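You operate a simulated robot arm through the tools that you are given. There is no shell and no other tool. Be economical: measure what you need, move in short steps, check, and stop when the job is done.

Carry out the task below with a simulated robot arm. There is one attempt and no reset: what you move stays moved.

TASK
Turn the cup time knob to 5.
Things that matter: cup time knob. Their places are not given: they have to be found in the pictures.

It is judged by the outcome, as a careful person would: the job done as asked, and still so three seconds after it is handed in. It fails if anything else is knocked over, pushed out of place, dropped, spilled or broken.

THE ROBOT
A 7-joint arm with a two-finger parallel gripper, fixed in place. Base frame: the origin is at the foot of the arm, x ahead of it, y to its left, z up. Lengths are in mm, angles in degrees, forces in N, time in s.
Its first joint turns from -66.0 to 66.0 degrees. Payload 1.57 kg.
Tool frame: the origin (TCP) lies between the finger pads and is the grasp point; the fingertips stand 30 mm ahead of it; z points along the fingers, y is the line along which they close. The gripper opens to 110 mm. The fingers are 24 mm wide and 12 mm thick; the gripper's body (48 by 112 mm) begins 78 mm behind the TCP.
Orientation is told as [roll, pitch, yaw] about the base's x, y, z axes, in that order, counted from this pose: with the fingers straight down and closing along the base's y, the tool's x points along the base's -x, its y along +y and its z along -z.

THE INTERFACE
- The arm moves only by the tool send_rows. Its argument "series" is a list of rows, each a list of 3 entries, a list of its own where there are three numbers: the shift along the base's x, y, z in mm, then the turn, a rotation vector about the base's x, y, z in degrees, then the gripper command, from -1 (shut) to 1 (fully open), values between in proportion. In form: [[[tx, ty, tz], [rx, ry, rz], grip], ...]. A call has 1 to 20 rows; each row shifts and turns the commanded pose from where the row before left it. A row lasts 0.2 s, in which the tool goes at most 50 mm and 8.6 degrees; a call with a longer step from one row to the next is refused whole, and so is a gripper value outside its range. A pose out of reach is approached as far as the arm can. The call stops where the force on the tool passes 40 N (or 10 N more than at its start, if that is more) or the arm is blocked; 0.2 s more then pass. The fingers move at their own pace (about 108 mm/s each) and stop on an object; they squeeze with about 42 N. The grip force told is the motor's: it shows also when the fingers shut on nothing. Time passes only in rows, and 0.2 s behind the last, so rows that do not move let the fingers close. It gives the time, the measured TCP pose, the force on the tool (base axes), the opening and the grip force at its end, in the units of the frame above (readings bear some noise), and new pictures: "pictures" is both (left out), scene, wrist or none.
- Cameras (640 x 400 px; columns grow to the right, rows downward): "scene" is fixed at [138.6, -371.9, 1438.6]; the picture's right is [0.95, -0.31, 0.00], its down [-0.12, -0.38, -0.92] and it looks along [0.28, 0.87, -0.40] (base axes); focal length 320 px, centre (320, 200). "wrist" rides on the gripper at [-36, 0, -80] in the tool frame; the picture's right is [0.00, -1.00, 0.00], its down [0.97, 0.00, -0.24] and it looks along [0.24, 0.00, 0.97] (tool axes); focal length 218 px, centre (320, 200).
- point_at(camera, pixels): for up to 12 pixels [column, row] of the newest picture of that camera ("zoom" is the newest enlarged one), the place [x, y, z] in the base frame of the surface seen there, good to about 3 mm, but the place of the scene camera against the robot may be out by one fixed shift of up to 18 mm in any direction. No time passes.
- zoom(camera, box): a new picture of the part [left, top, right, bottom] of that camera's present view, enlarged. No time passes.
- close_job(): hands the job in; it is judged then, once.

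Work in short steps. Measure before you move; look again where a grasp or a placing could have gone wrong, and mend it. You have 60 turns and 120 pictures in all, the two below and enlarged ones among them. Open the gripper and draw the arm clear of the work before you hand the job in, unless the task says otherwise; then end with one line.

The tools are called as name(argument=value, ...) on one line, values as JSON. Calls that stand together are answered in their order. send_rows: Moves the arm, as the interface text tells. Its arguments: {"type":"object","properties":{"series":{"type":"array","items":{"type":"array"}},"pictures":{"type":"string","enum":["both","scene","wrist","none"]}},"required":["series"]} The other tools are called the same way: point_at (camera, pixels) gives the place of the surface under pixels of a picture; zoom (camera, box) takes an enlarged picture of a part of a camera's view; close_job () hands the job in.

At the start:

```text
time: 0.0
eef_pos: [326.0, 142.2, 1195.8]
ee_rot: [0.1, -0.1, 0.1]
ft_force: [0.4, -0.4, -0.6]
grip_width: 110.0
grasp_force: 0.1
```

scene: 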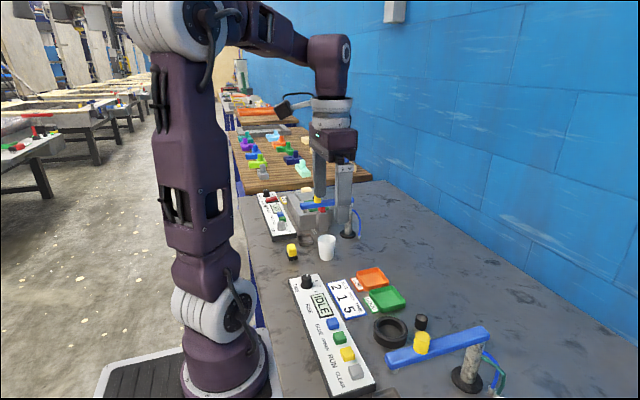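
wrist: 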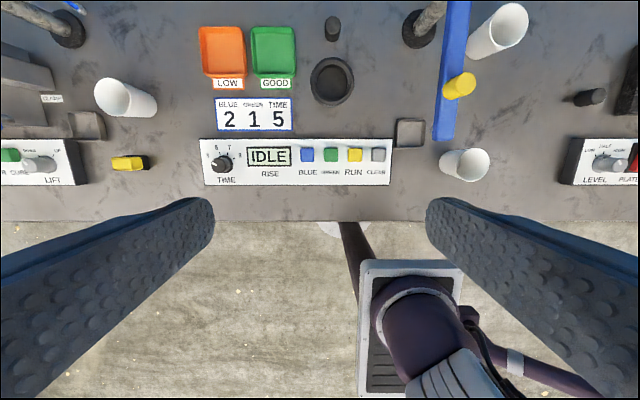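

I'll look closely at the TIME knob near wrist (222,163) and in the scene view near (307,283).

zoom(camera="wrist", box=[190, 90, 310, 190])

zoom(camera="scene", box=[270, 260, 400, 400])

point_at(camera="wrist", pixels=[[222, 163], [224, 166], [222, 158], [210, 175], [240, 175], [270, 157], [385, 160], [206, 142], [388, 183], [206, 184]])

```text
4.00 times, centred on (250, 140) of wrist
```

zoom: 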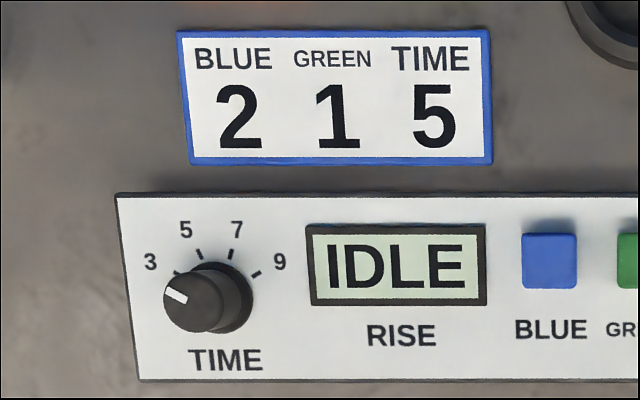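

```text
2.86 times, centred on (335, 330) of scene
```

zoom: 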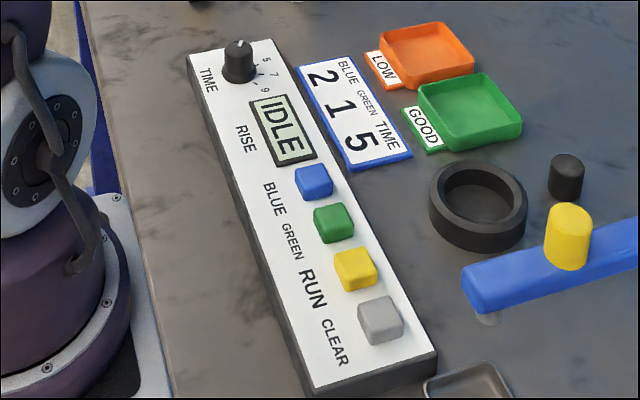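

```text
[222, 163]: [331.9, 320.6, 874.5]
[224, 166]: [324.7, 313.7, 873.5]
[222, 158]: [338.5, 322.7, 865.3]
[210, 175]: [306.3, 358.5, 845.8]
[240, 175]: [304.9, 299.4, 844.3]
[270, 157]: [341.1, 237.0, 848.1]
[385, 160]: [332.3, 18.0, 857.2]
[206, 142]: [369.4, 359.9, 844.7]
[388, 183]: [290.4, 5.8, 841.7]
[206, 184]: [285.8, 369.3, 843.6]
```

The knob points at "3" and its scale has 3, 5, 7 and 9. I'll get better measurements from the zoomed wrist view and the scene camera, including the table height.

point_at(camera="scene", pixels=[[307, 277], [307, 286], [300, 290], [321, 300], [340, 297], [297, 277], [370, 385], [380, 250], [270, 255], [327, 240], [292, 252]])

zoom(camera="wrist", box=[203, 137, 251, 187])

point_at(camera="wrist", pixels=[[300, 205], [330, 130], [180, 180], [253, 105], [124, 163], [270, 50]])

```text
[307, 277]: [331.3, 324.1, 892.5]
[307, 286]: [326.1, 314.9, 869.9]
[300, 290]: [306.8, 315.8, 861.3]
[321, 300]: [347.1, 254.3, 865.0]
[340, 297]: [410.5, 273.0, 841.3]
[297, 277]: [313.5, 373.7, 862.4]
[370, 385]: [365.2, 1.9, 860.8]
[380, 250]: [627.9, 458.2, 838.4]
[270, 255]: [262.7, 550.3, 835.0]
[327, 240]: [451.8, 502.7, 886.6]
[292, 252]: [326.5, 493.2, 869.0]
```

```text
8.00 times, centred on (227, 162) of wrist
```

zoom: 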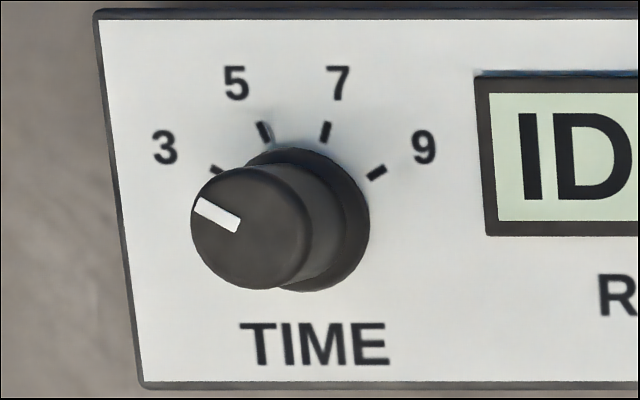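

```text
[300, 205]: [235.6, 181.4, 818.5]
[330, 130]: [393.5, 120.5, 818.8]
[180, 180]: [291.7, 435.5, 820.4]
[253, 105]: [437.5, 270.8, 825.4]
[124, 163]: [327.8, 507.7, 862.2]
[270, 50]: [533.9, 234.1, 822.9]
```

point_at(camera="zoom", pixels=[[250, 228], [217, 214], [237, 224], [200, 205], [195, 235], [250, 285], [300, 215], [345, 220], [267, 132], [325, 132], [218, 170], [376, 173]])

```text
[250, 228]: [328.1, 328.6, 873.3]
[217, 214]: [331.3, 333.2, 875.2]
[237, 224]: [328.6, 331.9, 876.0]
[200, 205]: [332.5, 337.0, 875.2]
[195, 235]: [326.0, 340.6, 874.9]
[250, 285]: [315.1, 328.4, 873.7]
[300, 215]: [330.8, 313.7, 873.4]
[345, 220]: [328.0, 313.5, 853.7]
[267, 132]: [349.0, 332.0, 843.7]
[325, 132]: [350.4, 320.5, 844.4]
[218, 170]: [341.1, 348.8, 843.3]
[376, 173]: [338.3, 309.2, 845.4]
```

Knob top is at about (328,328,874), diameter roughly 26 mm, and the panel is at z≈845. The ticks sit at about +60/+20/-20/-60° and the pointer is at 3. I'll move above the knob with the gripper partly open.

send_rows(series=[[[0.3, 26.4, -33.5], [0, 0, 0], 0.0], [[0.3, 26.4, -33.5], [0, 0, 0], 0.0], [[0.3, 26.4, -33.5], [0, 0, 0], 0.0], [[0.3, 26.4, -33.5], [0, 0, 0], 0.0], [[0.3, 26.4, -33.5], [0, 0, 0], 0.0], [[0.3, 26.4, -33.5], [0, 0, 0], 0.0], [[0.2, 26.4, -33.5], [0, 0, 0], 0.0], [[0, 0, 0], [0, 0, 0], 0.0]])

```text
time: 1.8
eef_pos: [329.1, 326.2, 959.9]
ee_rot: [-0.1, -0.1, 0.0]
ft_force: [-0.5, 0.3, 0.6]
grip_width: 54.8
grasp_force: 0.1
```

scene: 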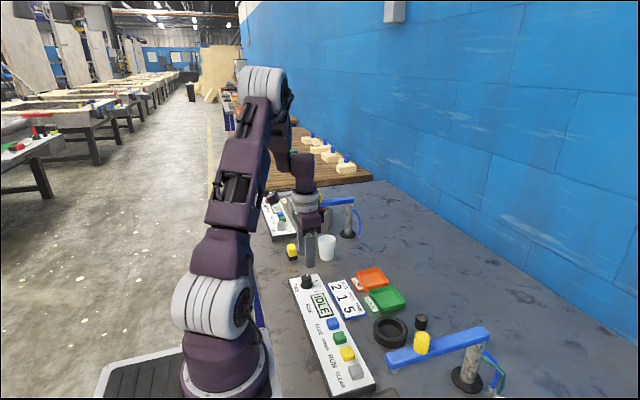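
wrist: 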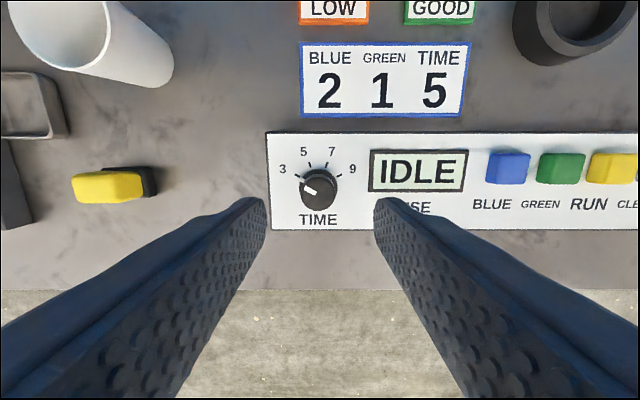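

zoom(camera="wrist", box=[270, 140, 370, 230])

point_at(camera="wrist", pixels=[[317, 193], [302, 193], [333, 193], [317, 208], [317, 180], [311, 189], [295, 176], [309, 166], [326, 166], [342, 176], [252, 200], [388, 200]])

```text
4.44 times, centred on (320, 185) of wrist
```

zoom: 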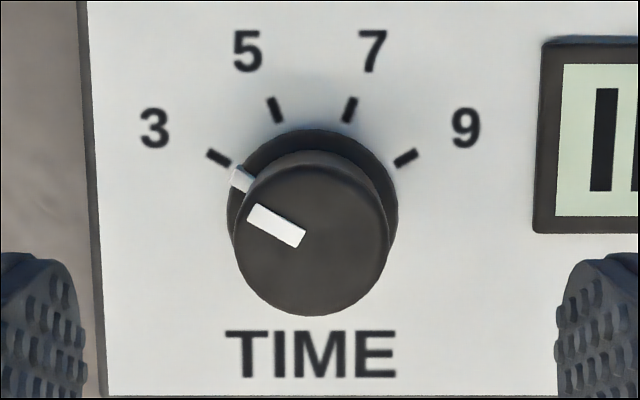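

```text
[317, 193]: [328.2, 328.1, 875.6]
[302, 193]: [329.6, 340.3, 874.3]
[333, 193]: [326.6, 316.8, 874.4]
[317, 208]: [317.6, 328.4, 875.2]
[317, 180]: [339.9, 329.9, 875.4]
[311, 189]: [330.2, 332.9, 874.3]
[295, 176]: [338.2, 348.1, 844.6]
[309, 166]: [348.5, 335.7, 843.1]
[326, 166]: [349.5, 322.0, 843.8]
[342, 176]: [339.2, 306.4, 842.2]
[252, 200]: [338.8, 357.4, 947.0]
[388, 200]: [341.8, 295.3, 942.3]
```

Knob centre is (328.3,328.3), top z 875. I'll descend to TCP z≈889, which puts the tips at 859, above the skirt.

send_rows(series=[[[-0.8, 2, -25], [0, 0, 0], 0.0], [[0, 0, -25], [0, 0, 0], 0.0], [[0, 0, -15], [0, 0, 0], 0.0], [[0, 0, -6], [0, 0, 0], 0.0], [[0, 0, 0], [0, 0, 0], 0.0]])

```text
time: 3.0
eef_pos: [328.4, 327.9, 890.5]
ee_rot: [0.2, -0.2, 0.1]
ft_force: [0.7, 0.8, -0.5]
grip_width: 55.0
grasp_force: 0.2
```

scene: 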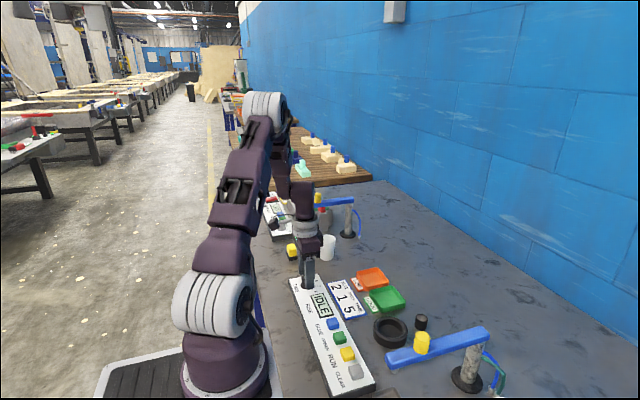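
wrist: 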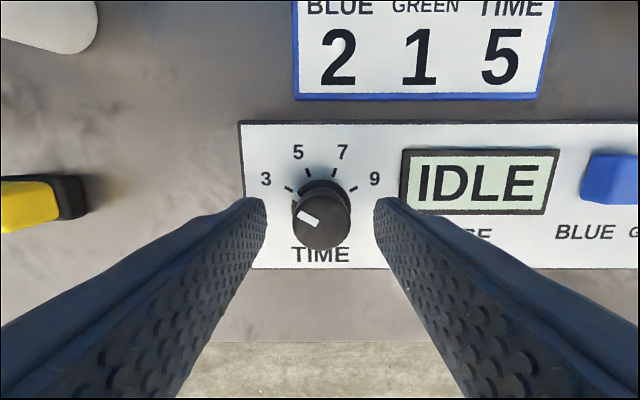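

The knob is centred between the fingers at column ~320. I'll close on it.

send_rows(series=[[[0, 0, -1.5], [0, 0, 0], -0.4], [[0, 0, 0], [0, 0, 0], -0.7], [[0, 0, 0], [0, 0, 0], -1], [[0, 0, 0], [0, 0, 0], -1]], pictures="wrist")

```text
time: 4.0
eef_pos: [327.5, 328.2, 888.8]
ee_rot: [0.0, -0.1, -0.1]
ft_force: [-1.1, -6.9, 5.8]
grip_width: 27.6
grasp_force: 38.3
```

wrist: 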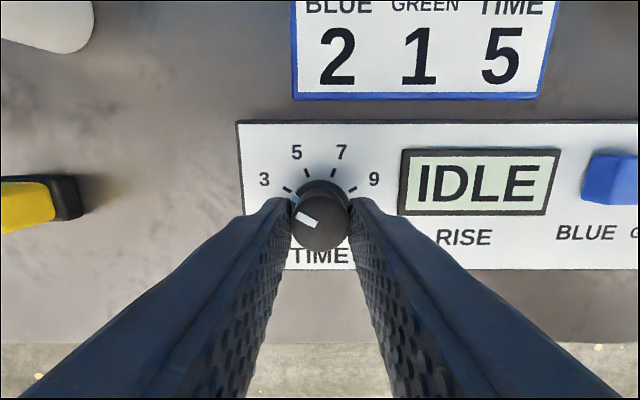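

Gripped at 27.6 mm. Now I'll turn clockwise (negative about z) by 40°.

send_rows(series=[[[0, 0, 0], [0, 0, -5], -1], [[0, 0, 0], [0, 0, -5], -1], [[0, 0, 0], [0, 0, -5], -1], [[0, 0, 0], [0, 0, -5], -1], [[0, 0, 0], [0, 0, -5], -1], [[0, 0, 0], [0, 0, -5], -1], [[0, 0, 0], [0, 0, -5], -1], [[0, 0, 0], [0, 0, -5], -1], [[0, 0, 0], [0, 0, 0], -1]], pictures="wrist")

zoom(camera="wrist", box=[240, 120, 400, 260])

```text
time: 6.0
eef_pos: [327.9, 329.3, 888.4]
ee_rot: [0.0, -0.2, -40.1]
ft_force: [5.6, -10.6, -7.8]
grip_width: 27.6
grasp_force: 38.2
```

wrist: 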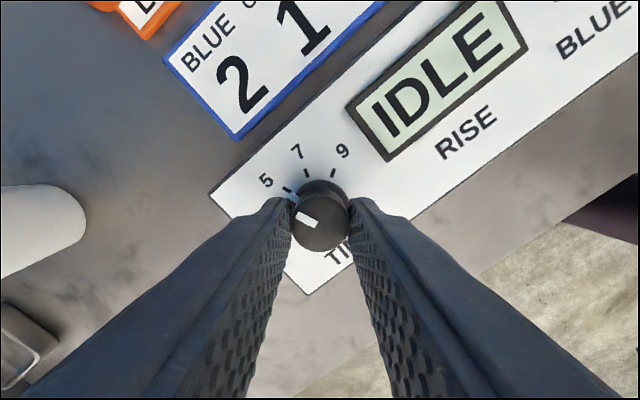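

```text
2.86 times, centred on (320, 190) of wrist
```

zoom: 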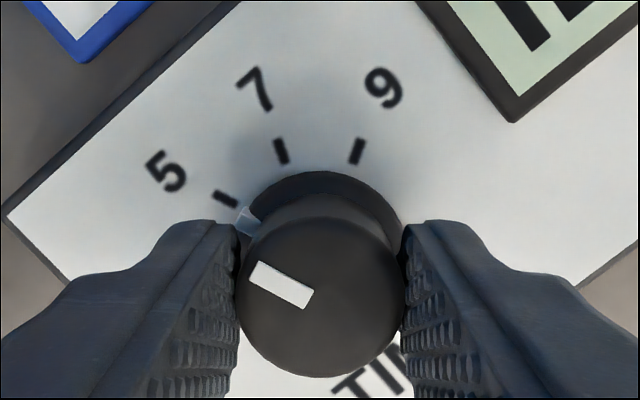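

The knob followed and its tab now lines up with tick 5. I'll release gently, rise straight up and check.

send_rows(series=[[[0, 0, 0], [0, 0, 0], -0.2], [[0, 0, 0], [0, 0, 0], 0.0], [[0, 0, 0], [0, 0, 0], 0.0], [[0, 0, 20], [0, 0, 0], 0.0], [[0, 0, 30], [0, 0, 0], 0.0], [[0, 0, 30], [0, 0, 8], 0.0], [[0, 0, 0], [0, 0, 8], 0.0], [[0, 0, 0], [0, 0, 8], 0.0], [[0, 0, 0], [0, 0, 8], 0.0], [[0, 0, 0], [0, 0, 8], 0.0], [[0, 0, 0], [0, 0, 0], 0.0]])

zoom(camera="wrist", box=[270, 140, 370, 230])

```text
time: 8.4
eef_pos: [327.1, 327.6, 969.3]
ee_rot: [0.0, 0.0, 0.1]
ft_force: [-0.7, 0.2, 0.0]
grip_width: 55.0
grasp_force: 0.1
```

scene: 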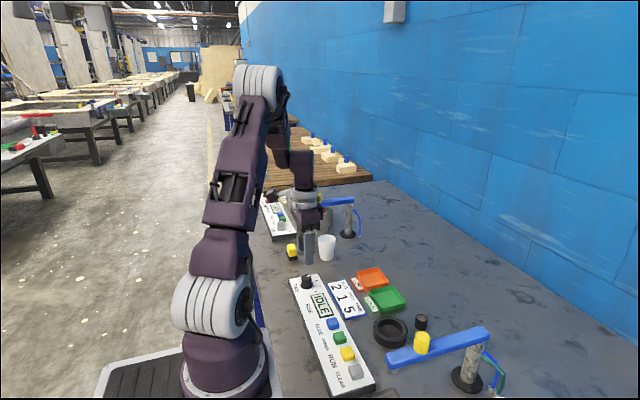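
wrist: 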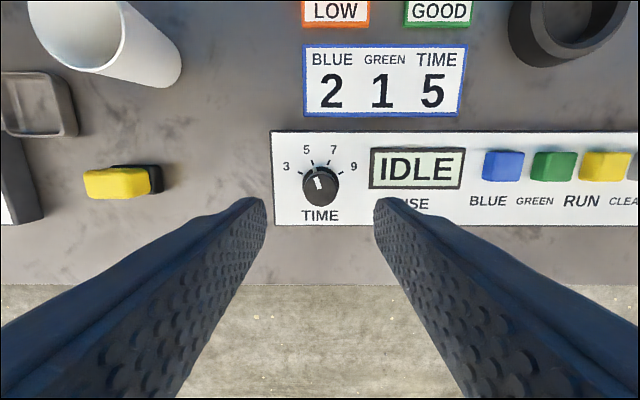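

```text
4.44 times, centred on (320, 185) of wrist
```

zoom: 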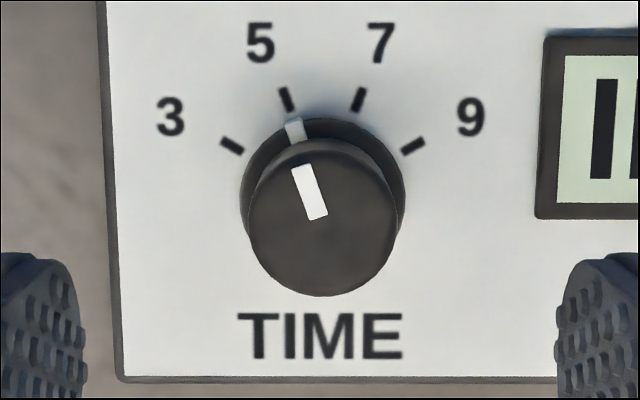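

The pointer now lines up with the 5 tick and the gripper is clear. I'll rise further, then hand in.

send_rows(series=[[[0, 0, 40], [0, 0, 0], 0.0], [[0, 0, 40], [0, 0, 0], 0.3], [[0, 0, 40], [0, 0, 0], 1], [[0, 0, 0], [0, 0, 0], 1]], pictures="none")

close_job()

```text
time: 9.4
eef_pos: [327.8, 327.5, 1088.1]
ee_rot: [0.0, -0.1, 0.0]
ft_force: [0.3, -0.1, 0.0]
grip_width: 110.2
grasp_force: 0.0
```

```text
The job is handed in.
```

The cup time knob now points at 5; the gripper was opened and the arm drawn clear before I handed the job in.
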